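You operate a simulated robot arm through the tools that you are given. There is no shell and no other tool. Be economical: measure what you need, move in short steps, check, and stop when the job is done.

The job below is to be done with a simulated robot arm. You get a single attempt, and the scene is never put back.

## Task
Open the spares drawer, put the yellow jar from the inside of the spares drawer on the orange card, then shut the drawer. Press the green result button three times. Press the timer zero button three times. Put the big weight on the top of the test bench away on the top of the tiled bench. Put one of the clear pipes from the top of the test bench on the cup table top. Put the ladle from the order table top on the shelf under the order table. The order is free. Set down upright: big weight.

It is judged by the outcome, as a careful person would: the job done as asked, and still so three seconds after it is handed in. It fails if anything else is knocked over, pushed out of place, dropped, spilled or broken.

## Robot
A 7-joint arm with a fingered hand on a trunk, on a base that drives. Base frame: it is fixed to the floor where the robot stands at the start and does not move with it; the origin is under the middle of the robot, x ahead of it, y to its left, z up. Lengths are in cm, angles in degrees, forces in N, time in s.
With the tool pointing down near the work surface it reaches from about 10 to 54 cm from the robot's upright axis, wherever it stands. Its first joint turns from -69.0 to 172.0 degrees. Places, roughly: big weight [700, -100, 100]; clear pipe (8x8x17 cm) [710, -140, 90]; cup table top [330, 50, 80]; green result button [690, -30, 90]; ladle (18x7x27 cm) [-660, -340, 90]; orange card [575, 125, 75]; shelf under the order table [-690, -340, 20]; spares drawer [710, 0, 20]; timer zero button [690, -60, 90]; top of the tiled bench [220, 560, 90]; yellow jar [700, 0, 25]. Payload 3.4 kg.
Tool frame: the origin (TCP) lies between the finger pads and is the grasp point; the fingertips stand 2.5 cm ahead of it; z points along the fingers, y is the line along which they close. Largest opening 8.8 cm; the body of the gripper starts 2.9 cm behind the TCP. The gripper is a hand of 4 fingers: y runs from the thumb to the fingers, the wrist lies at [-1.3, -9.7, -16.2] in the tool frame.
Orientation is told as [roll, pitch, yaw] about the base's x, y, z axes, in that order, counted from this pose: with the fingers straight down and the wrist toward the robot, the tool's x, y and z point along [0, 1, 0], [1, 0, 0] and [0, 0, -1] of the base frame.

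## Interface
- The arm moves only by the tool jog_arm. Its argument "deltas" is a list that holds one entry, the list of rows, each a list of 6 numbers: the turn, a rotation vector about the tool's x, y, z in degrees, then the shift along the tool's x, y, z in cm. In form: [[[ax, ay, az, tx, ty, tz], ...]]. A call has 1 to 20 rows; each row shifts and turns the commanded pose from where the row before left it, along the tool's axes as they then stand. Each row takes 0.2 s and may step no farther than 5 cm and 8.6 degrees from the row before; otherwise, the whole call is refused. Where a pose cannot be reached the arm comes as near as it can. A force on the tool above 40 N (or 10 N above the force at the start of the call, whichever is more), or a blocked arm, ends the call early, and 0.2 s more pass. In this call time passes only in rows, and 0.2 s behind the last. It gives the time, the measured TCP pose, the force on the tool (base axes), the opening and the grip force at its end, in the units of the frame above (readings bear some noise), with the torque about the TCP (base axes, N m) and any sound that the robot's microphone picked up.
- Cameras (640 x 400 px; columns grow to the right, rows downward): "scene" is now at [13.54, -1.19, 109.13]; the picture's right is [-0.13, -0.99, 0.00], its down [-0.60, 0.08, -0.79] and it looks along [0.79, -0.10, -0.61] (base axes); focal length 262 px, centre (320, 200). "wrist" rides on the gripper at [6.4, -8.3, -9.8] in the tool frame; the picture's right is [-0.62, 0.37, -0.69], its down [-0.71, -0.63, 0.30] and it looks along [-0.32, 0.68, 0.65] (tool axes); focal length 265 px, centre (320, 200). There is no depth. A picture from a camera that has moved, and an enlarged one, comes with that camera's place and axes in the base frame and with its lens.
- camera(camera): a new picture of that camera. The clock stands still meanwhile.
- move_column(by): slides the trunk up (or, below 0, down) by that many cm; the arm and the scene camera ride with it, the base frame stays. It gives what a move gives, with no picture.
- roll_base(legs): drives the robot by 1 to 6 legs, each [ahead, left, turn to the left] in cm, cm and degrees, along the robot's own axes; the way and the turn of a leg run together, so that a leg with both is an arc; at most 150 cm and 180 degrees a leg. The arm and the cameras ride along, it lands a little off, and it stops where it bumps. It gives what a move gives.
- finger_targets(index, middle, ring, thumb_bend, thumb_turn): sets how far each is bent, from 0 (flat) to 1 (curled in); at 0.3 the hand is open as for a grip, at 0.7 the pads meet at the TCP. One left out holds its place. A second passes; each finger stops where it meets its share of the squeeze, and holds until it gets a number again. It is the only way to open and close the hand. It gives what a move gives, with no picture; readings hold the bend of each and the force on the fingers (four entries, about 0 where the hand has none), thumb and palm. thumb_turn goes from beside the hand (0) to across from the fingers (1), as for a grip.
- head_to(pan, tilt): turns the head with the scene camera to pan (to the left, within 86 degrees either way) and tilt (down, from -29 to 69), counted from straight ahead of the robot. It gives what a move gives.
- zoom(camera, box): a new picture of the part [left, top, right, bottom] of that camera's present view, enlarged. The clock stands still meanwhile.
- finish_job(): hands the job in; it is judged then, once.

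Work in short steps. Places have to be worked out from the pictures, the camera data and where the tool is seen: move nearer, look again, correct. Check each grasp and each placing, and mend what went wrong. You have 186 turns and 144 pictures in all, those below and enlarged ones among them. Open the gripper and draw the arm clear of the work before you hand the job in, unless the task says otherwise.

The tools are called after "Emit:" by a JSON object that holds its "fn" and its "kwargs". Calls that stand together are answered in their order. jog_arm: Moves the arm, as the interface text tells. Its arguments: {"type":"object","properties":{"deltas":{"type":"array","items":{"type":"array","items":{"type":"array","items":{"type":"number"}}}}},"required":["deltas"]} The other tools are called the same way: move_column (by) slides the trunk up or down; finger_targets (index, middle, ring, thumb_bend, thumb_turn) moves the fingers one by one; roll_base (legs) drives the base; head_to (pan, tilt) turns the head that bears the scene camera; camera (camera) takes a picture; zoom (camera, box) takes an enlarged picture of a part of a camera's view; finish_job () hands the job in.

At the start:

```text
t: 0.0
tcp_pos: [45.85, 0.09, 49.68]
tcp_rot: [0.0, 0.0, 0.0]
contact_force: [0.6, -0.3, -0.4]
torque: [0.02, 0.0, 0.0]
width: 8.73
grasp_force: 0.1
shape: jaw
bend: [0.3, 0.3, 0.3, 0.3, 0.98]
finger forces: [0.1, 0.1, 0.0, 0.1, 0.0, 0.0]
trunk travel left (down, up): [-40.0, 44.0]
robot x, y, heading: [-0.19, 0.0, -0.1]
head pan, tilt: [-7.5, 37.5]
```

scene: 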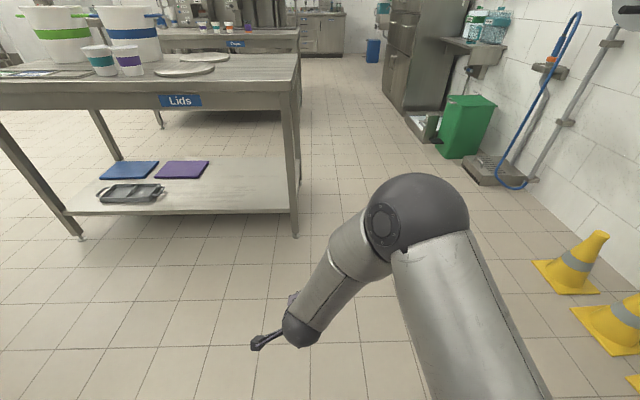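
wrist: 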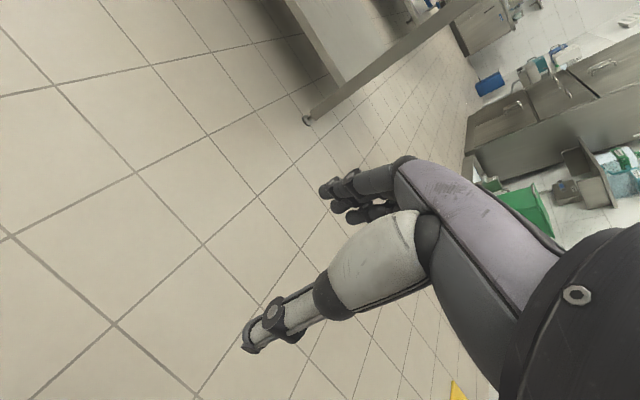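

The first picture shows the Lids table ahead-left and free floor ahead. I level the head to see the far end of the room.

Emit:
{"fn": "head_to", "kwargs": {"pan": 0, "tilt": 10}}

Emit:
{"fn": "camera", "kwargs": {"camera": "scene"}}

```text
t: 0.9
tcp_pos: [45.71, 0.08, 49.74]
tcp_rot: [0.0, 0.0, 0.0]
contact_force: [-0.3, -0.1, -0.2]
torque: [0.01, -0.03, -0.03]
width: 8.76
grasp_force: 0.1
shape: jaw
bend: [0.3, 0.3, 0.3, 0.3, 0.98]
finger forces: [0.1, 0.0, 0.0, 0.1, 0.1, 0.1]
trunk travel left (down, up): [-40.0, 44.0]
robot x, y, heading: [-0.1, 0.18, 0.0]
head pan, tilt: [0.0, 10.0]
```

```text
141 pictures are left
camera scene: at [14.25, -0.06, 113.52], right [0.0, -1.0, 0.0], down [-0.17, 0.0, -0.98], along [0.98, 0.0, -0.17], focal length 262 px, centre (320, 200)
```

scene: 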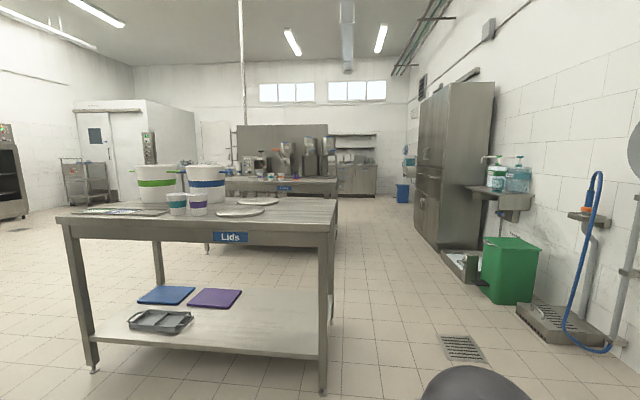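

The aisle at y≈-70 looks clear up to the far counter. I drive down it and stop well short.

Emit:
{"fn": "roll_base", "kwargs": {"legs": [[0, -70, 0], [150, 0, 0], [150, 0, 0], [150, 0, 0], [80, 0, 0]]}}

Emit:
{"fn": "camera", "kwargs": {"camera": "scene"}}

```text
t: 29.5
tcp_pos: [570.17, -82.17, 49.77]
tcp_rot: [0.0, -0.1, -1.1]
contact_force: [-0.3, 0.4, 0.2]
torque: [0.01, -0.02, -0.01]
width: 8.76
grasp_force: 0.0
shape: jaw
bend: [0.3, 0.3, 0.3, 0.3, 0.98]
finger forces: [0.0, 0.1, 0.1, 0.0, 0.1, 0.0]
trunk travel left (down, up): [-40.0, 44.0]
robot x, y, heading: [524.73, -81.38, -0.9]
head pan, tilt: [0.0, 10.0]
```

```text
140 pictures are left
camera scene: at [538.76, -81.63, 113.52], right [-0.02, -1.0, 0.0], down [-0.17, 0.0, -0.98], along [0.98, -0.02, -0.17], focal length 262 px, centre (320, 200)
```

scene: 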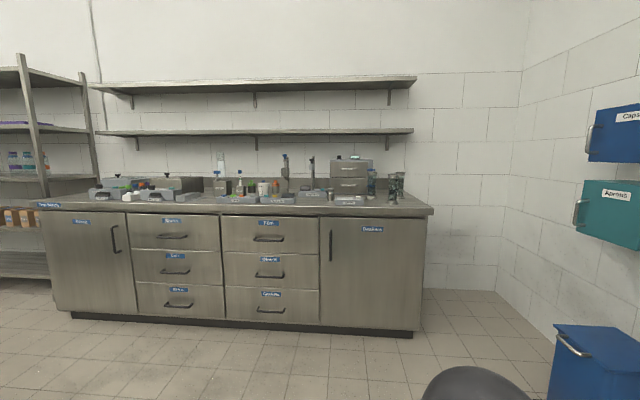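

The bench is straight ahead with labelled drawers. I zoom into the drawer labels and the tabletop.

Emit:
{"fn": "zoom", "kwargs": {"camera": "scene", "box": [120, 205, 330, 336]}}

Emit:
{"fn": "zoom", "kwargs": {"camera": "scene", "box": [80, 140, 250, 220]}}

Emit:
{"fn": "zoom", "kwargs": {"camera": "scene", "box": [240, 140, 410, 220]}}

```text
3.05 times, centred on (225, 270) of scene
camera zoom: at [538.76, -81.63, 113.52], right [-0.02, -1.0, 0.0], down [-0.17, 0.0, -0.98], along [0.98, -0.02, -0.17], focal length 799 px, centre (610, -15)
```

zoom: 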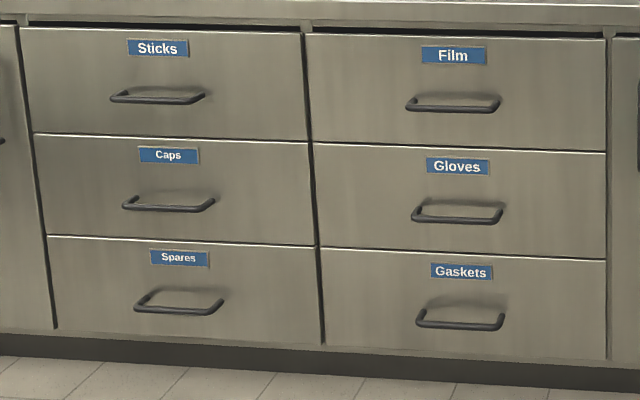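

```text
3.76 times, centred on (165, 180) of scene
camera zoom: at [538.76, -81.63, 113.52], right [-0.02, -1.0, 0.0], down [-0.17, 0.0, -0.98], along [0.98, -0.02, -0.17], focal length 987 px, centre (904, 275)
```

zoom: 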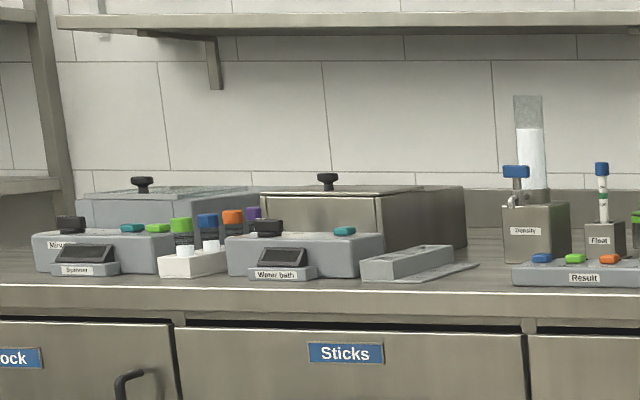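

```text
3.76 times, centred on (325, 180) of scene
camera zoom: at [538.76, -81.63, 113.52], right [-0.02, -1.0, 0.0], down [-0.17, 0.0, -0.98], along [0.98, -0.02, -0.17], focal length 987 px, centre (301, 275)
```

zoom: 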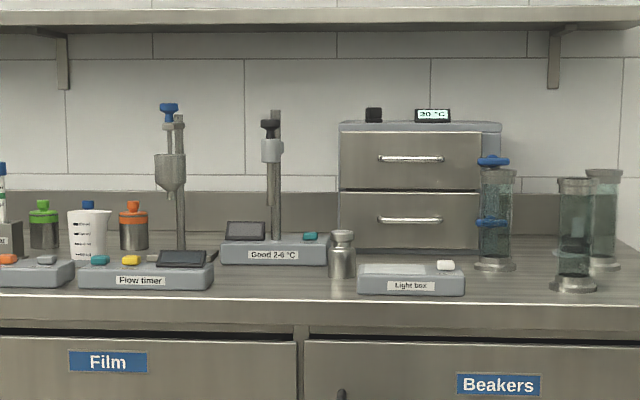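

Labels are readable: Spares is bottom-left; Result and Flow timer panels are on top, weight and pipes on the right. I raise the trunk fully and move nearer to see the layout from above.

Emit:
{"fn": "move_column", "kwargs": {"by": 44}}

Emit:
{"fn": "roll_base", "kwargs": {"legs": [[70, 20, 0.9]]}}

Emit:
{"fn": "head_to", "kwargs": {"pan": 0, "tilt": 40}}

Emit:
{"fn": "camera", "kwargs": {"camera": "scene"}}

```text
refused: 44 is not a number from -40 to 40
```

```text
t: 33.4
tcp_pos: [639.98, -62.42, 49.75]
tcp_rot: [0.0, 0.0, -0.6]
contact_force: [0.3, -0.6, -0.3]
torque: [0.01, -0.04, 0.0]
width: 8.77
grasp_force: 0.0
shape: jaw
bend: [0.3, 0.3, 0.3, 0.3, 0.98]
finger forces: [0.0, 0.0, 0.0, 0.0, 0.0, 0.0]
trunk travel left (down, up): [-40.0, 44.0]
robot x, y, heading: [594.39, -62.08, -0.7]
head pan, tilt: [0.0, 10.0]
```

```text
t: 34.4
tcp_pos: [639.91, -62.31, 49.8]
tcp_rot: [0.0, -0.1, -0.6]
contact_force: [0.4, -0.3, -0.4]
torque: [-0.03, 0.04, 0.03]
width: 8.78
grasp_force: 0.1
shape: jaw
bend: [0.3, 0.3, 0.3, 0.3, 0.98]
finger forces: [0.0, 0.1, 0.0, 0.1, 0.0, 0.1]
trunk travel left (down, up): [-40.0, 44.0]
robot x, y, heading: [594.22, -62.28, -0.8]
head pan, tilt: [0.0, 40.0]
```

```text
136 pictures are left
camera scene: at [607.68, -62.23, 108.76], right [-0.01, -1.0, 0.0], down [-0.64, 0.01, -0.77], along [0.77, -0.01, -0.64], focal length 262 px, centre (320, 200)
```

scene: 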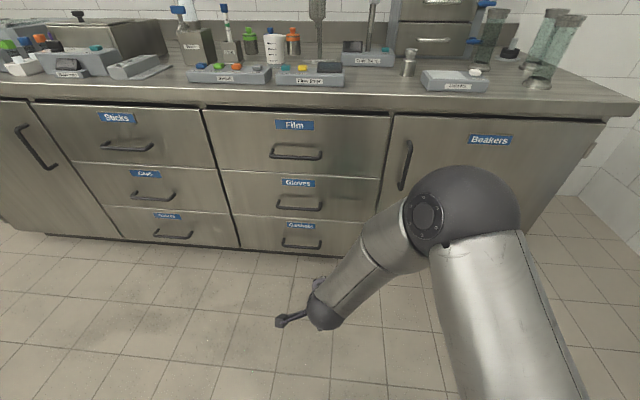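

Counter top is about z≈85 with its edge at x≈680. I raise the trunk and then the arm before going closer.

Emit:
{"fn": "move_column", "kwargs": {"by": 40}}

Emit:
{"fn": "jog_arm", "kwargs": {"deltas": [[[0, 0, 0, 0, -5, -5], [0, 0, 0, 0, -5, -5], [0, 0, 0, 0, 0, -5], [0, 0, 0, 0, 0, -5]]]}}

Emit:
{"fn": "roll_base", "kwargs": {"legs": [[28, 18, 0.7]]}}

Emit:
{"fn": "camera", "kwargs": {"camera": "scene"}}

```text
t: 38.2
tcp_pos: [640.03, -62.37, 89.79]
tcp_rot: [0.1, -0.1, -0.6]
contact_force: [0.5, 0.2, 0.5]
torque: [0.0, -0.01, -0.02]
width: 8.75
grasp_force: 0.0
shape: jaw
bend: [0.3, 0.3, 0.3, 0.3, 0.98]
finger forces: [0.0, 0.1, 0.0, 0.1, 0.1, 0.0]
trunk travel left (down, up): [-80.0, 4.0]
robot x, y, heading: [593.95, -62.07, -0.8]
head pan, tilt: [0.0, 40.0]
```

```text
refused: row 1 steps farther than a row can; nothing moved
```

```text
t: 40.4
tcp_pos: [668.46, -43.91, 89.66]
tcp_rot: [0.1, 0.0, 0.2]
contact_force: [-0.3, 0.1, -0.8]
torque: [-0.01, 0.01, -0.03]
width: 8.75
grasp_force: 0.1
shape: jaw
bend: [0.3, 0.3, 0.3, 0.3, 0.98]
finger forces: [0.1, 0.0, 0.0, 0.1, 0.0, 0.0]
trunk travel left (down, up): [-80.0, 4.0]
robot x, y, heading: [622.65, -44.33, 0.2]
head pan, tilt: [0.0, 40.0]
```

```text
135 pictures are left
camera scene: at [636.15, -44.09, 148.75], right [0.0, -1.0, 0.0], down [-0.64, 0.0, -0.77], along [0.77, 0.0, -0.64], focal length 262 px, centre (320, 200)
```

scene: 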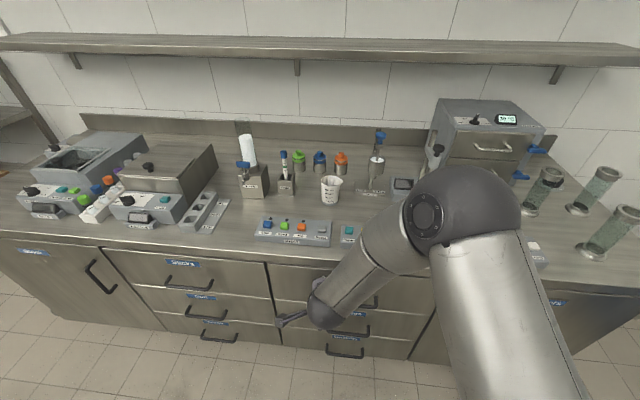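

Green button estimated at (696, -32.5), teal timer button at (694, -53). I lift the arm, fold all but the index finger for pressing, and look.

Emit:
{"fn": "jog_arm", "kwargs": {"deltas": [[[0, 0, 0, 0, 0, -5], [0, 0, 0, 0, 0, -5], [0, 0, 0, 0, 0, -4]]]}}

Emit:
{"fn": "finger_targets", "kwargs": {"index": 0.3, "middle": 1, "ring": 1, "thumb_bend": 0.2, "thumb_turn": 0}}

Emit:
{"fn": "camera", "kwargs": {"camera": "wrist"}}

Emit:
{"fn": "zoom", "kwargs": {"camera": "scene", "box": [240, 200, 400, 300]}}

```text
t: 41.2
tcp_pos: [668.12, -43.98, 103.76]
tcp_rot: [-0.1, -0.2, 0.3]
contact_force: [-1.1, -0.7, -0.2]
torque: [-0.02, 0.02, -0.01]
width: 8.74
grasp_force: 0.1
shape: jaw
bend: [0.3, 0.3, 0.3, 0.3, 0.98]
finger forces: [0.1, 0.1, 0.0, 0.1, 0.0, 0.1]
trunk travel left (down, up): [-80.0, 4.0]
robot x, y, heading: [622.6, -44.04, 0.3]
head pan, tilt: [0.0, 40.0]
```

```text
t: 42.2
tcp_pos: [668.26, -43.95, 103.46]
tcp_rot: [0.1, -0.1, 0.2]
contact_force: [-0.7, 0.0, -0.4]
torque: [-0.02, -0.01, -0.02]
width: 12.34
grasp_force: 0.1
shape: fingers
bend: [0.3, 1.0, 1.0, 0.2, 0.0]
finger forces: [0.0, 0.0, 0.0, 0.0, 0.0, 0.1]
trunk travel left (down, up): [-80.0, 4.0]
robot x, y, heading: [623.01, -44.06, 0.2]
head pan, tilt: [0.0, 40.0]
```

```text
134 pictures are left
camera wrist: at [660.0, -37.59, 113.49], right [0.37, -0.62, 0.69], down [-0.63, -0.72, -0.3], along [0.69, -0.32, -0.65], focal length 265 px, centre (320, 200)
```

wrist: 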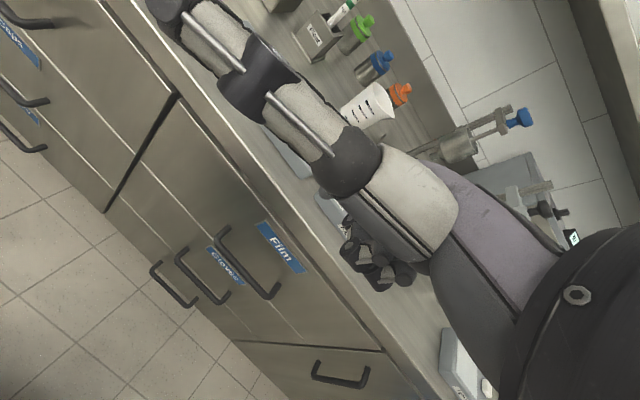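

```text
4.00 times, centred on (320, 250) of scene
camera zoom: at [636.1, -44.12, 148.76], right [0.0, -1.0, 0.0], down [-0.64, 0.0, -0.77], along [0.77, 0.0, -0.64], focal length 1049 px, centre (320, 0)
```

zoom: 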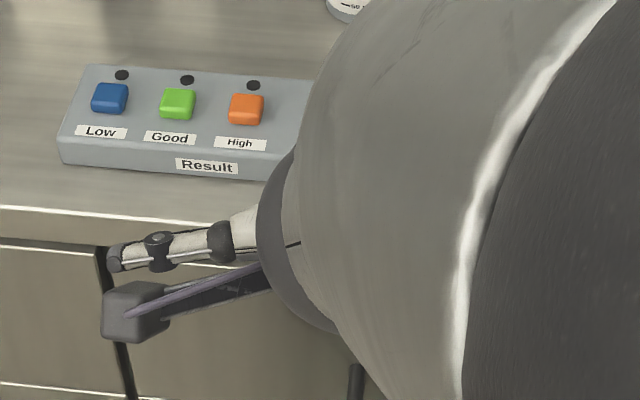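

The block seen is the wrist camera, and the sideways thumb obstructs the view. I curl the thumb across instead and look again by wrist camera.

Emit:
{"fn": "finger_targets", "kwargs": {"index": 0.3, "thumb_bend": 1, "thumb_turn": 1}}

Emit:
{"fn": "camera", "kwargs": {"camera": "wrist"}}

```text
t: 43.2
tcp_pos: [668.17, -44.04, 103.51]
tcp_rot: [0.0, 0.1, 0.2]
contact_force: [0.1, 0.2, -0.2]
torque: [0.0, 0.02, 0.0]
width: 2.12
grasp_force: 0.0
shape: fingers
bend: [0.29, 1.0, 1.0, 0.99, 1.0]
finger forces: [0.0, 0.1, 0.1, 0.0, 0.1, 0.0]
trunk travel left (down, up): [-80.0, 4.0]
robot x, y, heading: [622.5, -44.46, 0.4]
head pan, tilt: [0.0, 40.0]
```

```text
132 pictures are left
camera wrist: at [660.01, -37.59, 113.49], right [0.37, -0.62, 0.69], down [-0.63, -0.72, -0.3], along [0.69, -0.32, -0.65], focal length 265 px, centre (320, 200)
```

wrist: 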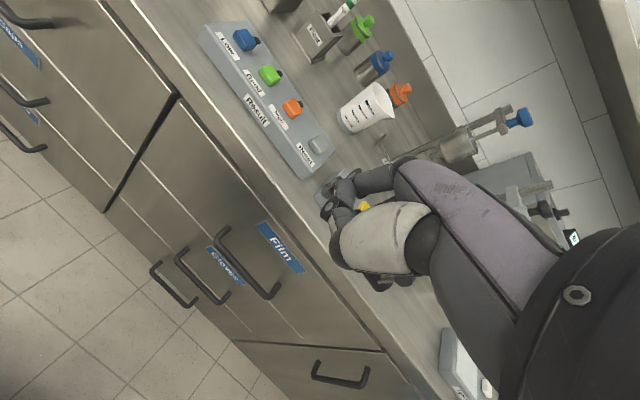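

I zoom in on the fingertip to calibrate its place in the tool frame.

Emit:
{"fn": "zoom", "kwargs": {"camera": "wrist", "box": [280, 140, 440, 300]}}

```text
2.50 times, centred on (360, 220) of wrist
camera zoom: at [660.01, -37.59, 113.49], right [0.37, -0.62, 0.69], down [-0.63, -0.72, -0.3], along [0.69, -0.32, -0.65], focal length 664 px, centre (220, 150)
```

zoom: 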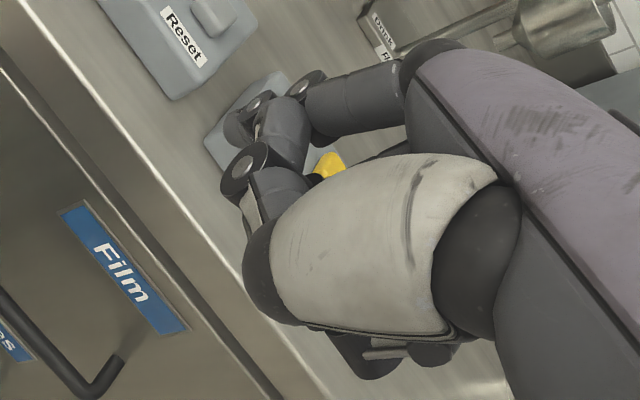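

I straighten the index more so it clearly protrudes, and look again.

Emit:
{"fn": "finger_targets", "kwargs": {"index": 0.05}}

Emit:
{"fn": "zoom", "kwargs": {"camera": "wrist", "box": [232, 140, 488, 300]}}

```text
t: 44.2
tcp_pos: [668.21, -44.07, 103.62]
tcp_rot: [-0.1, 0.0, 0.2]
contact_force: [0.3, -0.2, 0.1]
torque: [-0.01, 0.01, 0.0]
width: 3.29
grasp_force: 0.0
shape: fingers
bend: [0.05, 1.0, 1.0, 1.0, 1.0]
finger forces: [0.0, 0.0, 0.0, 0.1, 0.1, 0.0]
trunk travel left (down, up): [-80.0, 4.0]
robot x, y, heading: [622.74, -43.74, 0.5]
head pan, tilt: [0.0, 40.0]
```

```text
2.50 times, centred on (360, 220) of wrist
camera zoom: at [660.01, -37.59, 113.49], right [0.37, -0.62, 0.69], down [-0.63, -0.72, -0.3], along [0.69, -0.32, -0.65], focal length 664 px, centre (220, 150)
```

zoom: 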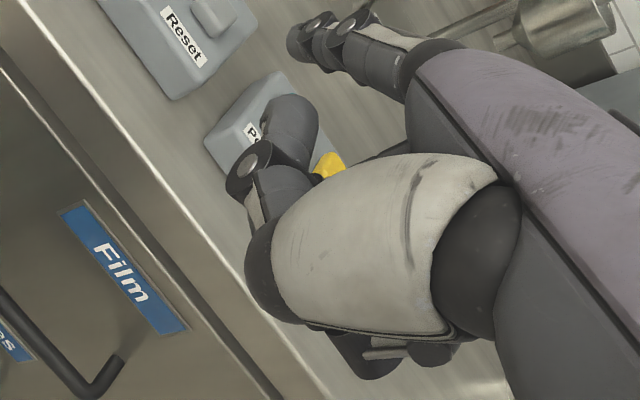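

Better: pinch index and thumb together at the TCP, so the pressing point is known.

Emit:
{"fn": "finger_targets", "kwargs": {"index": 0.66, "thumb_bend": 0.66, "thumb_turn": 1}}

Emit:
{"fn": "zoom", "kwargs": {"camera": "wrist", "box": [232, 140, 488, 300]}}

```text
t: 45.2
tcp_pos: [668.3, -44.03, 103.65]
tcp_rot: [0.1, 0.0, 0.2]
contact_force: [-1.2, -0.3, -0.2]
torque: [0.01, 0.0, 0.01]
width: 0.66
grasp_force: 0.1
shape: fingers
bend: [0.66, 1.0, 1.0, 0.66, 1.0]
finger forces: [0.1, 0.0, 0.0, 0.1, 0.0, 0.0]
trunk travel left (down, up): [-80.0, 4.0]
robot x, y, heading: [622.53, -44.11, 0.2]
head pan, tilt: [0.0, 40.0]
```

```text
2.50 times, centred on (360, 220) of wrist
camera zoom: at [660.01, -37.59, 113.49], right [0.37, -0.62, 0.69], down [-0.63, -0.72, -0.3], along [0.69, -0.32, -0.65], focal length 664 px, centre (220, 150)
```

zoom: 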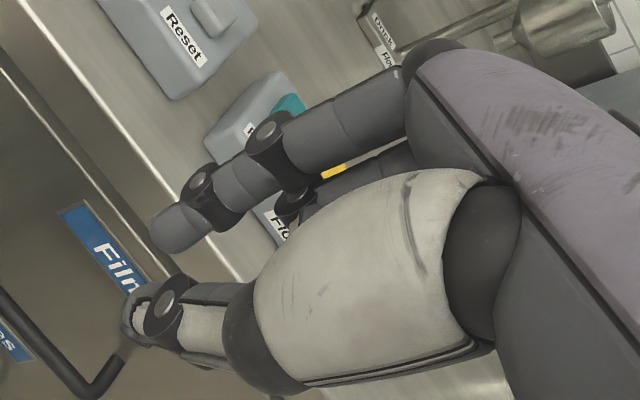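

The pinched tips sit at about tool (0.3, 0, 2.4) — a good pressing point. I drive forward to bring the hand near above the green button.

Emit:
{"fn": "roll_base", "kwargs": {"legs": [[20, 11, 0]]}}

Emit:
{"fn": "camera", "kwargs": {"camera": "wrist"}}

Emit:
{"fn": "camera", "kwargs": {"camera": "scene"}}

```text
t: 46.9
tcp_pos: [688.26, -32.94, 103.64]
tcp_rot: [0.0, 0.0, 0.2]
contact_force: [0.0, 0.3, -0.5]
torque: [-0.03, 0.0, 0.02]
width: 0.66
grasp_force: 0.1
shape: fingers
bend: [0.66, 1.0, 1.0, 0.66, 1.0]
finger forces: [0.1, 0.0, 0.0, 0.0, 0.1, 0.0]
trunk travel left (down, up): [-80.0, 4.0]
robot x, y, heading: [642.7, -33.15, -0.1]
head pan, tilt: [0.0, 40.0]
```

```text
128 pictures are left
camera wrist: at [680.03, -26.57, 113.49], right [0.37, -0.62, 0.69], down [-0.63, -0.72, -0.3], along [0.69, -0.32, -0.65], focal length 265 px, centre (320, 200)
```

wrist: 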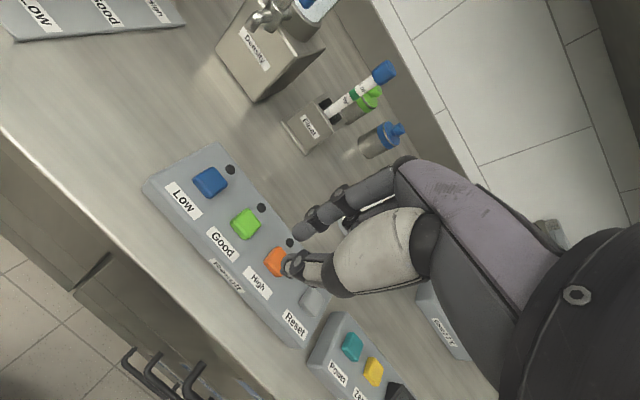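

```text
127 pictures are left
camera scene: at [656.15, -33.12, 148.75], right [0.0, -1.0, 0.0], down [-0.64, 0.0, -0.77], along [0.77, 0.0, -0.64], focal length 262 px, centre (320, 200)
```

scene: 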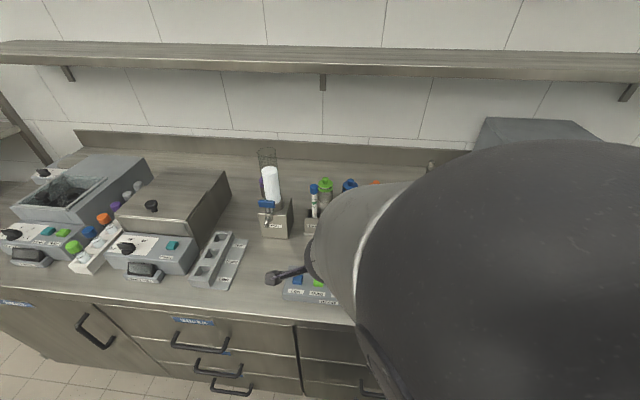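

Both views agree the green "Good" button is at about (695.3, -32.5, 89). I move over it and part-way down, then look.

Emit:
{"fn": "jog_arm", "kwargs": {"deltas": [[[0, 0, 0, 0, 4, 0], [0, 0, 0, 0, 3.2, 0], [0, 0, 0, 0, 0, 4], [0, 0, 0, 0, 0, 4]]]}}

Emit:
{"fn": "camera", "kwargs": {"camera": "wrist"}}

```text
t: 47.9
tcp_pos: [695.61, -32.97, 95.47]
tcp_rot: [-0.1, 0.0, 0.2]
contact_force: [0.3, 0.2, 0.1]
torque: [0.03, 0.02, 0.0]
width: 0.66
grasp_force: 0.0
shape: fingers
bend: [0.66, 1.0, 1.0, 0.66, 1.0]
finger forces: [0.0, 0.1, 0.1, 0.1, 0.0, 0.0]
trunk travel left (down, up): [-80.0, 4.0]
robot x, y, heading: [642.86, -33.0, 0.3]
head pan, tilt: [0.0, 40.0]
```

```text
126 pictures are left
camera wrist: at [687.43, -26.53, 105.34], right [0.37, -0.62, 0.69], down [-0.63, -0.72, -0.31], along [0.68, -0.32, -0.65], focal length 265 px, centre (320, 200)
```

wrist: 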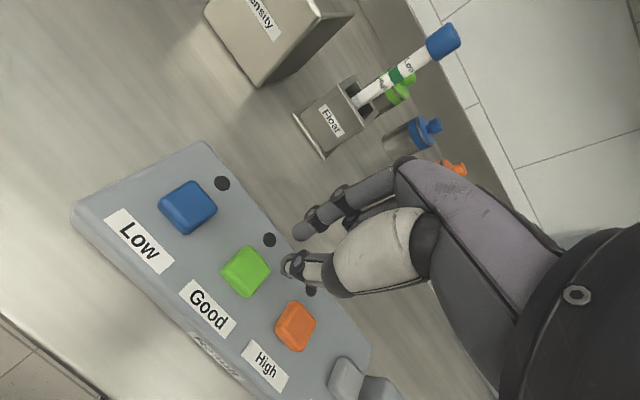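

Tip is slightly too far in x; correcting -0.9 and creeping down to see the force.

Emit:
{"fn": "jog_arm", "kwargs": {"deltas": [[[0, 0, 0, 0.2, -0.9, 1], [0, 0, 0, 0, 0, 1], [0, 0, 0, 0, 0, 1], [0, 0, 0, 0, 0, 0.5]]]}}

Emit:
{"fn": "camera", "kwargs": {"camera": "wrist"}}

```text
t: 48.9
tcp_pos: [694.6, -32.77, 92.0]
tcp_rot: [0.0, -0.1, 0.2]
contact_force: [0.3, 0.5, 1.6]
torque: [-0.01, -0.01, -0.01]
width: 0.64
grasp_force: 0.6
shape: fingers
bend: [0.66, 1.0, 1.0, 0.66, 1.0]
finger forces: [1.5, 0.0, 0.1, 0.0, 0.0, 0.1]
trunk travel left (down, up): [-80.0, 4.0]
robot x, y, heading: [642.76, -33.32, 0.0]
head pan, tilt: [0.0, 40.0]
```

```text
125 pictures are left
camera wrist: at [686.35, -26.33, 101.93], right [0.37, -0.62, 0.69], down [-0.63, -0.72, -0.31], along [0.69, -0.32, -0.65], focal length 265 px, centre (320, 200)
```

wrist: 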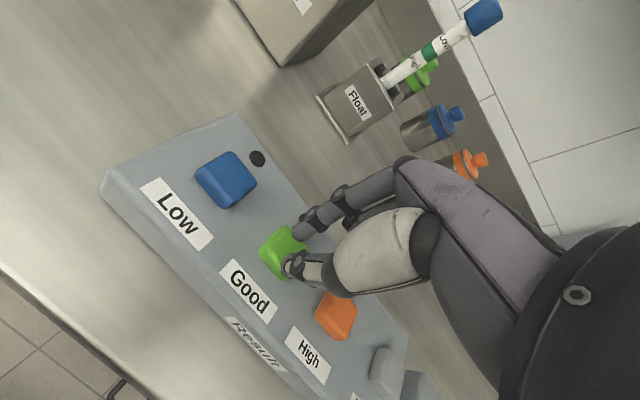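

The fingers are on the green button with 1.6 N. I press down in small steps, watching for force and sound.

Emit:
{"fn": "jog_arm", "kwargs": {"deltas": [[[0, 0, 0, 0, 0, 0.25], [0, 0, 0, 0, 0, 0.25]]]}}

```text
t: 49.5
tcp_pos: [694.59, -32.68, 91.79]
tcp_rot: [0.0, -0.2, 0.1]
contact_force: [2.2, 0.1, 7.2]
torque: [0.05, -0.14, -0.01]
width: 0.61
grasp_force: 3.8
shape: fingers
bend: [0.66, 1.0, 1.0, 0.66, 1.0]
finger forces: [7.5, 0.0, 0.0, 0.0, 0.0, 0.0]
trunk travel left (down, up): [-80.0, 4.0]
robot x, y, heading: [642.71, -33.12, 0.6]
head pan, tilt: [0.0, 40.0]
heard: click
```

One click heard. I lift clear and press again.

Emit:
{"fn": "jog_arm", "kwargs": {"deltas": [[[0, 0, 0, 0, 0, -1], [0, 0, 0, 0, 0, -1], [0, 0, 0, 0, 0, 0]]]}}

Emit:
{"fn": "jog_arm", "kwargs": {"deltas": [[[0, 0, 0, 0, 0, 0.8], [0, 0, 0, 0, 0, 0.7], [0, 0, 0, 0, 0, 0.25], [0, 0, 0, 0, 0, 0.25]]]}}

```text
t: 50.3
tcp_pos: [694.72, -32.79, 93.59]
tcp_rot: [0.0, 0.0, 0.3]
contact_force: [-0.4, 0.1, 0.1]
torque: [0.02, -0.02, 0.0]
width: 0.67
grasp_force: 0.1
shape: fingers
bend: [0.66, 1.0, 1.0, 0.66, 1.0]
finger forces: [0.1, 0.1, 0.0, 0.1, 0.0, 0.0]
trunk travel left (down, up): [-80.0, 4.0]
robot x, y, heading: [642.66, -32.92, 0.3]
head pan, tilt: [0.0, 40.0]
```

```text
t: 51.3
tcp_pos: [694.68, -32.66, 91.84]
tcp_rot: [0.0, -0.2, 0.2]
contact_force: [1.3, -0.4, 5.7]
torque: [0.06, -0.07, -0.02]
width: 0.64
grasp_force: 2.8
shape: fingers
bend: [0.66, 1.0, 1.0, 0.66, 1.0]
finger forces: [5.9, 0.0, 0.1, 0.0, 0.0, 0.1]
trunk travel left (down, up): [-80.0, 4.0]
robot x, y, heading: [642.66, -33.29, 0.4]
head pan, tilt: [0.0, 40.0]
heard: click
```

Second click. Lift and press a third time.

Emit:
{"fn": "jog_arm", "kwargs": {"deltas": [[[0, 0, 0, 0, 0, -1], [0, 0, 0, 0, 0, -1], [0, 0, 0, 0, 0, 0]]]}}

Emit:
{"fn": "jog_arm", "kwargs": {"deltas": [[[0, 0, 0, 0, 0, 0.8], [0, 0, 0, 0, 0, 0.7], [0, 0, 0, 0, 0, 0.25], [0, 0, 0, 0, 0, 0.25]]]}}

```text
t: 52.1
tcp_pos: [694.7, -32.77, 93.56]
tcp_rot: [0.0, 0.0, 0.3]
contact_force: [-0.5, 0.1, 0.8]
torque: [0.02, -0.05, 0.01]
width: 0.64
grasp_force: 0.1
shape: fingers
bend: [0.66, 1.0, 1.0, 0.66, 1.0]
finger forces: [0.1, 0.1, 0.0, 0.0, 0.0, 0.1]
trunk travel left (down, up): [-80.0, 4.0]
robot x, y, heading: [642.66, -33.38, 0.1]
head pan, tilt: [0.0, 40.0]
```

```text
t: 53.1
tcp_pos: [694.63, -32.78, 91.67]
tcp_rot: [0.0, -0.1, 0.3]
contact_force: [1.5, 0.6, 6.5]
torque: [0.07, -0.11, 0.0]
width: 0.69
grasp_force: 3.4
shape: fingers
bend: [0.66, 1.0, 1.0, 0.66, 1.0]
finger forces: [6.7, 0.1, 0.1, 0.0, 0.0, 0.0]
trunk travel left (down, up): [-80.0, 4.0]
robot x, y, heading: [642.69, -33.46, 0.4]
head pan, tilt: [0.0, 40.0]
heard: click
```

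Three clicks for green. I lift and slide the base right to the Flow timer.

Emit:
{"fn": "jog_arm", "kwargs": {"deltas": [[[0, 0, 0, 0, 0, -4], [0, 0, 0, 0, 0, -4], [0, 0, 0, 0, 0, -2]]]}}

Emit:
{"fn": "roll_base", "kwargs": {"legs": [[0, -20, 0]]}}

Emit:
{"fn": "camera", "kwargs": {"camera": "wrist"}}

```text
t: 53.9
tcp_pos: [694.69, -32.84, 101.75]
tcp_rot: [0.0, -0.1, 0.5]
contact_force: [0.2, -0.4, -0.2]
torque: [0.03, 0.03, 0.01]
width: 0.67
grasp_force: 0.1
shape: fingers
bend: [0.66, 1.0, 1.0, 0.66, 1.0]
finger forces: [0.1, 0.1, 0.0, 0.1, 0.0, 0.0]
trunk travel left (down, up): [-80.0, 4.0]
robot x, y, heading: [642.46, -32.81, 0.5]
head pan, tilt: [0.0, 40.0]
```

```text
t: 55.5
tcp_pos: [694.49, -53.1, 101.68]
tcp_rot: [0.0, 0.1, 0.0]
contact_force: [0.2, 0.0, -0.1]
torque: [0.01, 0.03, 0.01]
width: 0.65
grasp_force: 0.2
shape: fingers
bend: [0.66, 1.0, 1.0, 0.66, 1.0]
finger forces: [0.0, 0.0, 0.1, 0.0, 0.1, 0.1]
trunk travel left (down, up): [-80.0, 4.0]
robot x, y, heading: [642.87, -52.92, -0.1]
head pan, tilt: [0.0, 40.0]
```

```text
124 pictures are left
camera wrist: at [686.44, -46.68, 111.59], right [0.37, -0.62, 0.69], down [-0.63, -0.71, -0.31], along [0.68, -0.32, -0.65], focal length 265 px, centre (320, 200)
```

wrist: 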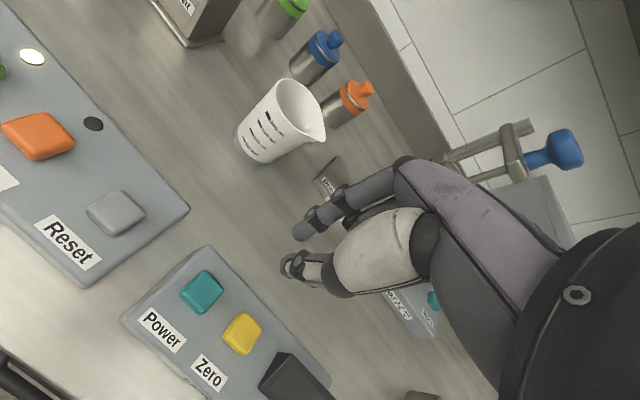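

"Zero" is the yellow button, at about (692.1, -57.7). I move over it and part-way down, checking the display beside it.

Emit:
{"fn": "jog_arm", "kwargs": {"deltas": [[[0, 0, 0, -4.2, -2.2, 0], [0, 0, 0, -0.6, -0.2, 4], [0, 0, 0, 0, 0, 2.5]]]}}

Emit:
{"fn": "camera", "kwargs": {"camera": "wrist"}}

```text
t: 56.3
tcp_pos: [692.23, -57.86, 95.08]
tcp_rot: [-0.1, -0.1, 0.0]
contact_force: [-0.8, 0.1, -1.1]
torque: [0.0, 0.0, 0.02]
width: 0.68
grasp_force: 0.1
shape: fingers
bend: [0.66, 1.0, 1.0, 0.66, 1.0]
finger forces: [0.0, 0.0, 0.1, 0.0, 0.1, 0.0]
trunk travel left (down, up): [-80.0, 4.0]
robot x, y, heading: [642.55, -53.17, 0.1]
head pan, tilt: [0.0, 40.0]
```

```text
123 pictures are left
camera wrist: at [683.98, -51.56, 104.91], right [0.37, -0.62, 0.69], down [-0.63, -0.71, -0.31], along [0.68, -0.32, -0.65], focal length 265 px, centre (320, 200)
```

wrist: 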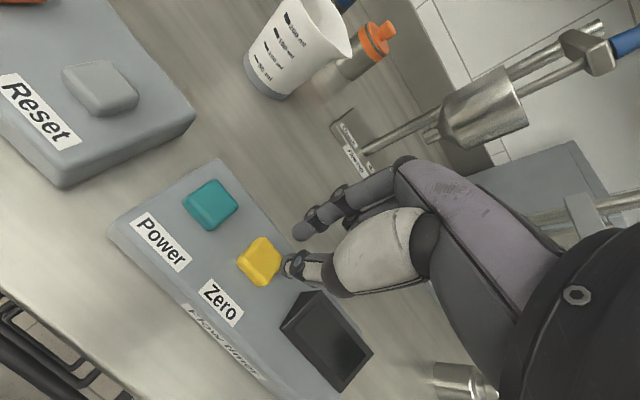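

Aligned. I creep down onto yellow, watching finger forces.

Emit:
{"fn": "jog_arm", "kwargs": {"deltas": [[[0, 0, 0, 0, 0, 1], [0, 0, 0, 0, 0, 1], [0, 0, 0, 0, 0, 0.8]]]}}

Emit:
{"fn": "jog_arm", "kwargs": {"deltas": [[[0, 0, 0, 0, 0, 0.3], [0, 0, 0, 0, 0, 0.3]]]}}

Emit:
{"fn": "camera", "kwargs": {"camera": "wrist"}}

```text
t: 57.1
tcp_pos: [692.29, -57.96, 92.22]
tcp_rot: [0.0, 0.0, -0.1]
contact_force: [-0.4, -1.0, 0.6]
torque: [0.01, -0.03, 0.03]
width: 0.67
grasp_force: 0.3
shape: fingers
bend: [0.66, 1.0, 1.0, 0.66, 1.0]
finger forces: [0.2, 0.0, 0.0, 0.1, 0.0, 0.0]
trunk travel left (down, up): [-80.0, 4.0]
robot x, y, heading: [642.78, -53.3, -0.2]
head pan, tilt: [0.0, 40.0]
```

```text
t: 57.7
tcp_pos: [692.22, -57.89, 91.8]
tcp_rot: [0.1, -0.1, 0.0]
contact_force: [0.7, -1.2, 2.5]
torque: [-0.02, -0.06, -0.01]
width: 0.63
grasp_force: 1.6
shape: fingers
bend: [0.66, 1.0, 1.0, 0.66, 1.0]
finger forces: [2.9, 0.0, 0.1, 0.0, 0.4, 0.0]
trunk travel left (down, up): [-80.0, 4.0]
robot x, y, heading: [642.74, -53.11, -0.1]
head pan, tilt: [0.0, 40.0]
heard: click
```

```text
122 pictures are left
camera wrist: at [684.05, -51.47, 101.66], right [0.37, -0.62, 0.69], down [-0.63, -0.71, -0.31], along [0.69, -0.32, -0.65], focal length 265 px, centre (320, 200)
```

wrist: 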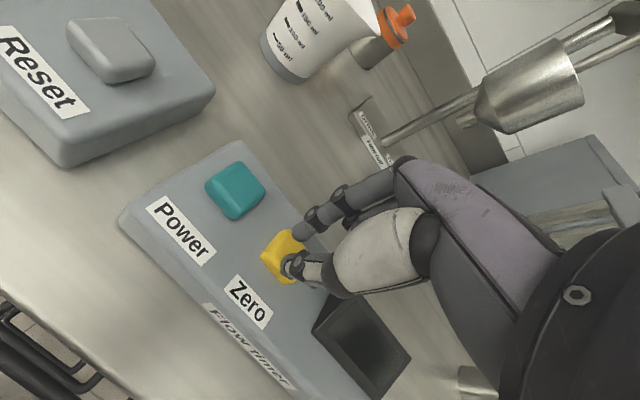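

Click 1 on Zero. Release and press again.

Emit:
{"fn": "jog_arm", "kwargs": {"deltas": [[[0, 0, 0, 0, 0, -1], [0, 0, 0, 0, 0, -1], [0, 0, 0, 0, 0, 0]]]}}

Emit:
{"fn": "jog_arm", "kwargs": {"deltas": [[[0, 0, 0, 0, 0, 0.8], [0, 0, 0, 0, 0, 0.7], [0, 0, 0, 0, 0, 0.3], [0, 0, 0, 0, 0, 0.25]]]}}

```text
t: 58.5
tcp_pos: [692.21, -57.89, 93.83]
tcp_rot: [0.1, -0.1, 0.0]
contact_force: [-0.9, 0.1, 0.6]
torque: [0.02, 0.01, -0.01]
width: 0.65
grasp_force: 0.0
shape: fingers
bend: [0.66, 1.0, 1.0, 0.66, 1.0]
finger forces: [0.0, 0.0, 0.0, 0.0, 0.0, 0.0]
trunk travel left (down, up): [-80.0, 4.0]
robot x, y, heading: [642.6, -53.41, 0.1]
head pan, tilt: [0.0, 40.0]
```

```text
t: 59.5
tcp_pos: [692.3, -57.9, 91.81]
tcp_rot: [0.0, -0.1, -0.1]
contact_force: [0.8, 0.2, 4.0]
torque: [0.04, -0.04, 0.0]
width: 0.66
grasp_force: 2.5
shape: fingers
bend: [0.66, 1.0, 1.0, 0.66, 1.0]
finger forces: [3.4, 0.1, 0.1, 0.0, 0.0, 0.1]
trunk travel left (down, up): [-80.0, 4.0]
robot x, y, heading: [642.49, -52.79, 0.3]
head pan, tilt: [0.0, 40.0]
heard: click
```

Second click; release and press the third time, then lift well clear.

Emit:
{"fn": "jog_arm", "kwargs": {"deltas": [[[0, 0, 0, 0, 0, -1], [0, 0, 0, 0, 0, -1], [0, 0, 0, 0, 0, 0]]]}}

Emit:
{"fn": "jog_arm", "kwargs": {"deltas": [[[0, 0, 0, 0, 0, 0.8], [0, 0, 0, 0, 0, 0.7], [0, 0, 0, 0, 0, 0.3], [0, 0, 0, 0, 0, 0.25]]]}}

Emit:
{"fn": "jog_arm", "kwargs": {"deltas": [[[0, 0, 0, 0, 0, -4], [0, 0, 0, 0, 0, -4], [0, 0, 0, 0, 0, -4], [0, 0, 0, 0, -5, 0], [0, 0, 0, 0, -5, 0], [0, 0, 0, 0, -5, 0]]]}}

```text
t: 60.3
tcp_pos: [692.24, -57.92, 93.59]
tcp_rot: [0.0, 0.0, 0.0]
contact_force: [0.1, -0.4, 0.4]
torque: [0.03, -0.01, 0.01]
width: 0.66
grasp_force: 0.0
shape: fingers
bend: [0.66, 1.0, 1.0, 0.66, 1.0]
finger forces: [0.0, 0.1, 0.1, 0.0, 0.0, 0.1]
trunk travel left (down, up): [-80.0, 4.0]
robot x, y, heading: [642.55, -53.03, -0.0]
head pan, tilt: [0.0, 40.0]
```

```text
t: 61.3
tcp_pos: [692.18, -57.92, 91.78]
tcp_rot: [0.0, -0.1, 0.0]
contact_force: [-0.7, 0.5, 3.4]
torque: [0.06, -0.09, -0.01]
width: 0.66
grasp_force: 2.4
shape: fingers
bend: [0.66, 1.0, 1.0, 0.66, 1.0]
finger forces: [3.8, 0.2, 0.0, 0.0, 0.2, 0.0]
trunk travel left (down, up): [-80.0, 4.0]
robot x, y, heading: [642.71, -53.4, 0.3]
head pan, tilt: [0.0, 40.0]
heard: click
```

```text
t: 62.7
tcp_pos: [679.16, -56.37, 103.99]
tcp_rot: [0.1, 0.3, -0.1]
contact_force: [0.0, 1.5, 0.3]
torque: [0.0, 0.02, -0.02]
width: 0.65
grasp_force: 0.0
shape: fingers
bend: [0.66, 1.0, 1.0, 0.66, 1.0]
finger forces: [0.0, 0.0, 0.0, 0.1, 0.0, 0.1]
out of reach, approached as far as the arm can: row 6
trunk travel left (down, up): [-80.0, 4.0]
robot x, y, heading: [642.49, -53.1, -0.0]
head pan, tilt: [0.0, 40.0]
```

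Buttons done (3 clicks each). Now I back off, shift left in front of the Spares drawer, lower the trunk and open the hand.

Emit:
{"fn": "roll_base", "kwargs": {"legs": [[-50, 0, 0], [0, 53, 0]]}}

Emit:
{"fn": "move_column", "kwargs": {"by": -40}}

Emit:
{"fn": "finger_targets", "kwargs": {"index": 0.3, "middle": 0.3, "ring": 0.3, "thumb_bend": 0.3, "thumb_turn": 1}}

Emit:
{"fn": "camera", "kwargs": {"camera": "scene"}}

Emit:
{"fn": "camera", "kwargs": {"camera": "wrist"}}

```text
t: 68.3
tcp_pos: [630.38, -3.78, 104.06]
tcp_rot: [0.0, 0.4, -1.1]
contact_force: [0.5, 0.0, -0.7]
torque: [-0.03, 0.0, -0.02]
width: 0.67
grasp_force: 0.0
shape: fingers
bend: [0.66, 1.0, 1.0, 0.66, 1.0]
finger forces: [0.1, 0.0, 0.0, 0.0, 0.1, 0.0]
trunk travel left (down, up): [-80.0, 4.0]
robot x, y, heading: [593.5, -0.26, -0.9]
head pan, tilt: [0.0, 40.0]
```

```text
t: 72.1
tcp_pos: [630.43, -3.73, 64.01]
tcp_rot: [0.1, 0.5, -1.2]
contact_force: [-0.2, 0.8, 0.2]
torque: [-0.02, -0.02, -0.03]
width: 0.7
grasp_force: 0.1
shape: fingers
bend: [0.66, 1.0, 1.0, 0.66, 1.0]
finger forces: [0.0, 0.0, 0.1, 0.0, 0.0, 0.0]
trunk travel left (down, up): [-40.0, 44.0]
robot x, y, heading: [594.25, 0.21, -1.2]
head pan, tilt: [0.0, 40.0]
```

```text
t: 73.1
tcp_pos: [630.49, -3.88, 63.97]
tcp_rot: [0.1, 0.5, -1.1]
contact_force: [-0.3, 0.5, 0.0]
torque: [0.0, -0.02, 0.02]
width: 8.41
grasp_force: 0.0
shape: fingers
bend: [0.3, 0.3, 0.3, 0.3, 0.98]
finger forces: [0.1, 0.0, 0.1, 0.0, 0.0, 0.0]
trunk travel left (down, up): [-40.0, 44.0]
robot x, y, heading: [594.23, 0.11, -1.0]
head pan, tilt: [0.0, 40.0]
```

```text
121 pictures are left
camera scene: at [607.34, -0.33, 108.77], right [-0.02, -1.0, 0.0], down [-0.64, 0.02, -0.77], along [0.77, -0.02, -0.64], focal length 262 px, centre (320, 200)
```

scene: 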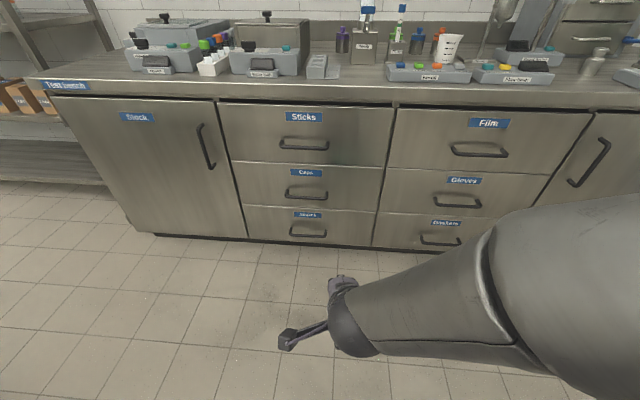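

```text
120 pictures are left
camera wrist: at [622.42, 2.77, 73.91], right [0.36, -0.63, 0.69], down [-0.65, -0.7, -0.3], along [0.67, -0.34, -0.66], focal length 265 px, centre (320, 200)
```

wrist: 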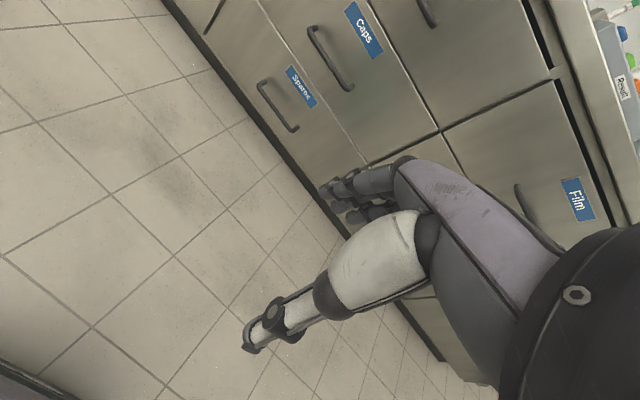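

The handle is near (687, 3, 21) but the two rays are nearly parallel. I lower the trunk and look again for a better fix.

Emit:
{"fn": "move_column", "kwargs": {"by": -32}}

Emit:
{"fn": "camera", "kwargs": {"camera": "scene"}}

Emit:
{"fn": "camera", "kwargs": {"camera": "wrist"}}

```text
t: 76.3
tcp_pos: [630.42, -3.8, 32.07]
tcp_rot: [0.1, 0.4, -1.1]
contact_force: [-0.5, -0.1, 0.6]
torque: [-0.01, -0.01, 0.0]
width: 8.47
grasp_force: 0.1
shape: fingers
bend: [0.3, 0.3, 0.3, 0.3, 0.98]
finger forces: [0.0, 0.0, 0.1, 0.0, 0.0, 0.1]
trunk travel left (down, up): [-8.0, 76.0]
robot x, y, heading: [593.87, -0.05, -1.0]
head pan, tilt: [0.0, 40.0]
```

```text
119 pictures are left
camera scene: at [607.33, -0.31, 76.77], right [-0.02, -1.0, 0.0], down [-0.64, 0.01, -0.77], along [0.77, -0.02, -0.64], focal length 262 px, centre (320, 200)
```

scene: 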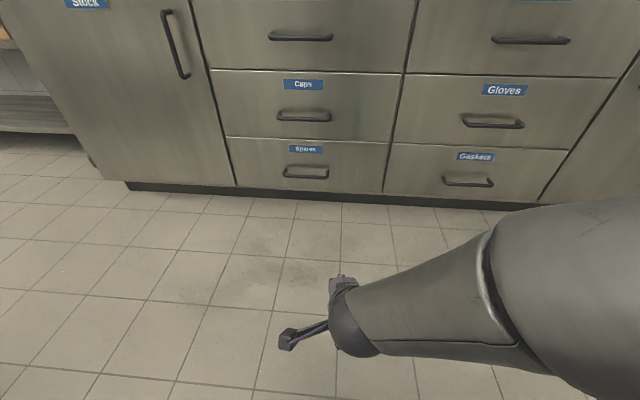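

```text
118 pictures are left
camera wrist: at [622.42, 2.77, 41.91], right [0.36, -0.63, 0.69], down [-0.65, -0.7, -0.3], along [0.67, -0.34, -0.66], focal length 265 px, centre (320, 200)
```

wrist: 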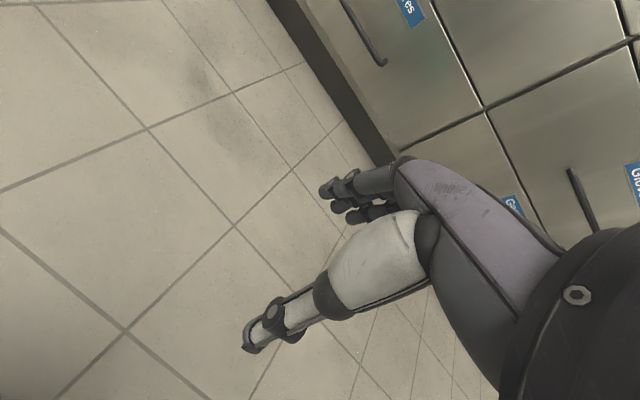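

Triangulated: handle bar at (687, 3.1, 21.5). I tilt the fingers forward 35°, partly close the hand, and drive nearer.

Emit:
{"fn": "jog_arm", "kwargs": {"deltas": [[[-7, 0, 0, 0, 0, 0], [-7, 0, 0, 0, 0, 0], [-7, 0, 0, 0, 0, 0], [-7, 0, 0, 0, 0, 0], [-7, 0, 0, 0, 0, 0]]]}}

Emit:
{"fn": "finger_targets", "kwargs": {"index": 0.5, "middle": 0.5, "ring": 0.5, "thumb_bend": 0.4, "thumb_turn": 1}}

Emit:
{"fn": "roll_base", "kwargs": {"legs": [[35, 7, 1]]}}

Emit:
{"fn": "camera", "kwargs": {"camera": "wrist"}}

Emit:
{"fn": "camera", "kwargs": {"camera": "scene"}}

```text
t: 77.5
tcp_pos: [634.87, -0.66, 31.85]
tcp_rot: [0.2, -34.7, -1.2]
contact_force: [-0.2, -0.5, 0.5]
torque: [0.0, 0.02, -0.02]
width: 8.44
grasp_force: 0.0
shape: fingers
bend: [0.3, 0.3, 0.3, 0.3, 0.98]
finger forces: [0.1, 0.0, 0.0, 0.0, 0.0, 0.0]
out of reach, approached as far as the arm can: row 1, 2, 3, 4, 5
trunk travel left (down, up): [-8.0, 76.0]
robot x, y, heading: [593.6, -0.06, -1.0]
head pan, tilt: [0.0, 40.0]
```

```text
t: 78.5
tcp_pos: [635.05, -0.82, 31.81]
tcp_rot: [0.1, -34.6, -1.2]
contact_force: [-0.5, -0.3, -0.7]
torque: [0.0, -0.02, 0.0]
width: 5.3
grasp_force: 0.0
shape: fingers
bend: [0.5, 0.5, 0.5, 0.4, 0.99]
finger forces: [0.1, 0.1, 0.1, 0.0, 0.0, 0.1]
trunk travel left (down, up): [-8.0, 76.0]
robot x, y, heading: [593.74, -0.02, -1.0]
head pan, tilt: [0.0, 40.0]
```

```text
t: 80.8
tcp_pos: [669.69, 6.5, 31.7]
tcp_rot: [0.1, -34.6, -0.3]
contact_force: [0.0, 0.2, -0.1]
torque: [0.0, 0.04, 0.01]
width: 5.3
grasp_force: 0.0
shape: fingers
bend: [0.5, 0.5, 0.5, 0.4, 0.99]
finger forces: [0.1, 0.1, 0.0, 0.1, 0.1, 0.0]
trunk travel left (down, up): [-8.0, 76.0]
robot x, y, heading: [628.33, 6.52, -0.0]
head pan, tilt: [0.0, 40.0]
```

```text
117 pictures are left
camera wrist: at [657.32, 13.03, 35.22], right [-0.09, -0.62, 0.78], down [-0.35, -0.71, -0.61], along [0.93, -0.33, -0.15], focal length 265 px, centre (320, 200)
```

wrist: 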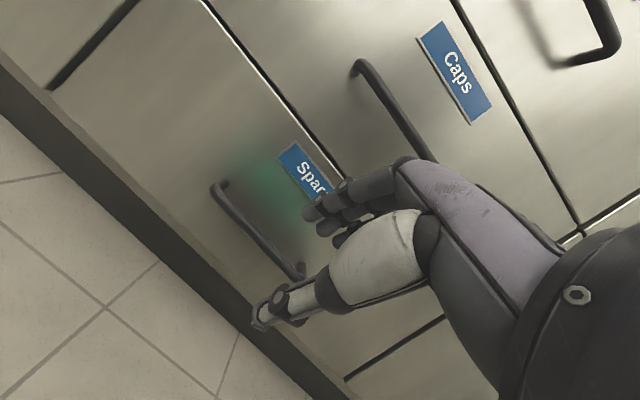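

```text
116 pictures are left
camera scene: at [641.94, 6.54, 76.76], right [0.0, -1.0, 0.0], down [-0.64, 0.0, -0.77], along [0.77, 0.0, -0.64], focal length 262 px, centre (320, 200)
```

scene: 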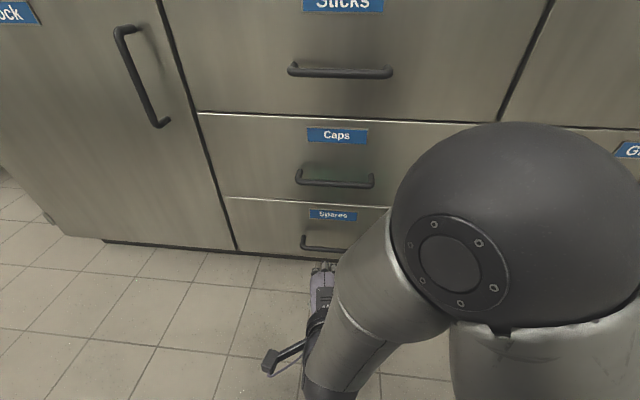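

Handle center about (687, 3.9, 21.8). I move to 5 cm short of it along the finger direction and look.

Emit:
{"fn": "jog_arm", "kwargs": {"deltas": [[[0, 0, 0, -0.68, 2.08, 3.2], [0, 0, 0, -0.68, 2.08, 3.2], [0, 0, 0, -0.68, 2.08, 3.2], [0, 0, 0, -0.68, 2.08, 3.2]]]}}

Emit:
{"fn": "camera", "kwargs": {"camera": "wrist"}}

```text
t: 81.8
tcp_pos: [683.81, 3.74, 26.07]
tcp_rot: [-0.1, -34.6, -0.2]
contact_force: [-0.1, -1.3, -0.3]
torque: [0.03, 0.0, -0.01]
width: 5.28
grasp_force: 0.0
shape: fingers
bend: [0.5, 0.5, 0.5, 0.4, 0.99]
finger forces: [0.0, 0.0, 0.0, 0.0, 0.1, 0.0]
trunk travel left (down, up): [-8.0, 76.0]
robot x, y, heading: [628.67, 6.67, -0.2]
head pan, tilt: [0.0, 40.0]
```

```text
115 pictures are left
camera wrist: at [671.5, 10.35, 29.42], right [-0.09, -0.62, 0.78], down [-0.35, -0.71, -0.61], along [0.93, -0.33, -0.15], focal length 265 px, centre (320, 200)
```

wrist: 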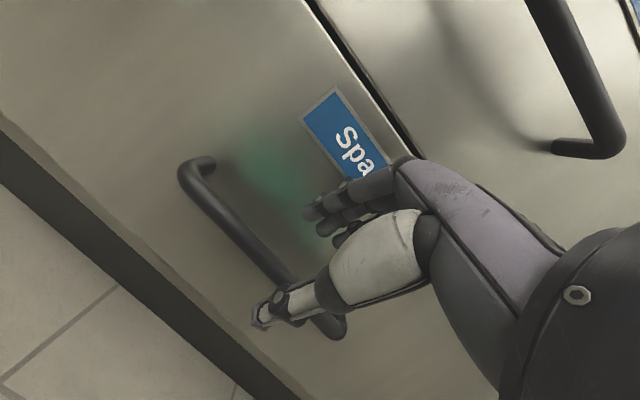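

Bar is right along the finger axis, ~5 cm ahead. I advance.

Emit:
{"fn": "jog_arm", "kwargs": {"deltas": [[[0, 0, 0, 0, 0, 2], [0, 0, 0, 0, 0, 1.5], [0, 0, 0, 0, 0, 1.2]]]}}

Emit:
{"fn": "camera", "kwargs": {"camera": "wrist"}}

```text
t: 82.6
tcp_pos: [686.41, 3.71, 22.23]
tcp_rot: [0.2, -34.7, -0.3]
contact_force: [0.4, -0.9, 0.1]
torque: [0.0, 0.02, 0.0]
width: 5.26
grasp_force: 0.1
shape: fingers
bend: [0.5, 0.5, 0.5, 0.4, 0.99]
finger forces: [0.0, 0.0, 0.0, 0.0, 0.1, 0.0]
trunk travel left (down, up): [-8.0, 76.0]
robot x, y, heading: [628.14, 6.72, -0.4]
head pan, tilt: [0.0, 40.0]
```

```text
114 pictures are left
camera wrist: at [674.11, 10.2, 25.55], right [-0.09, -0.62, 0.78], down [-0.35, -0.71, -0.61], along [0.93, -0.33, -0.15], focal length 265 px, centre (320, 200)
```

wrist: 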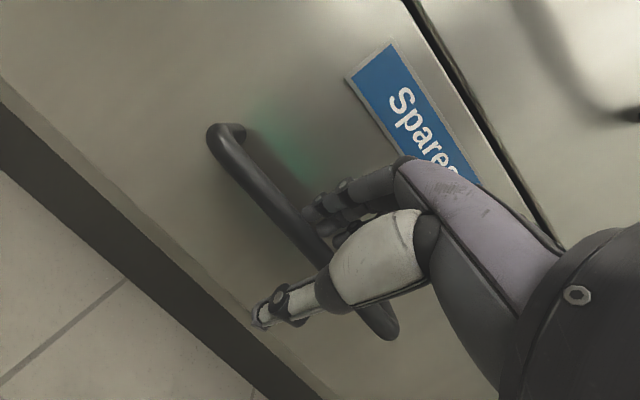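

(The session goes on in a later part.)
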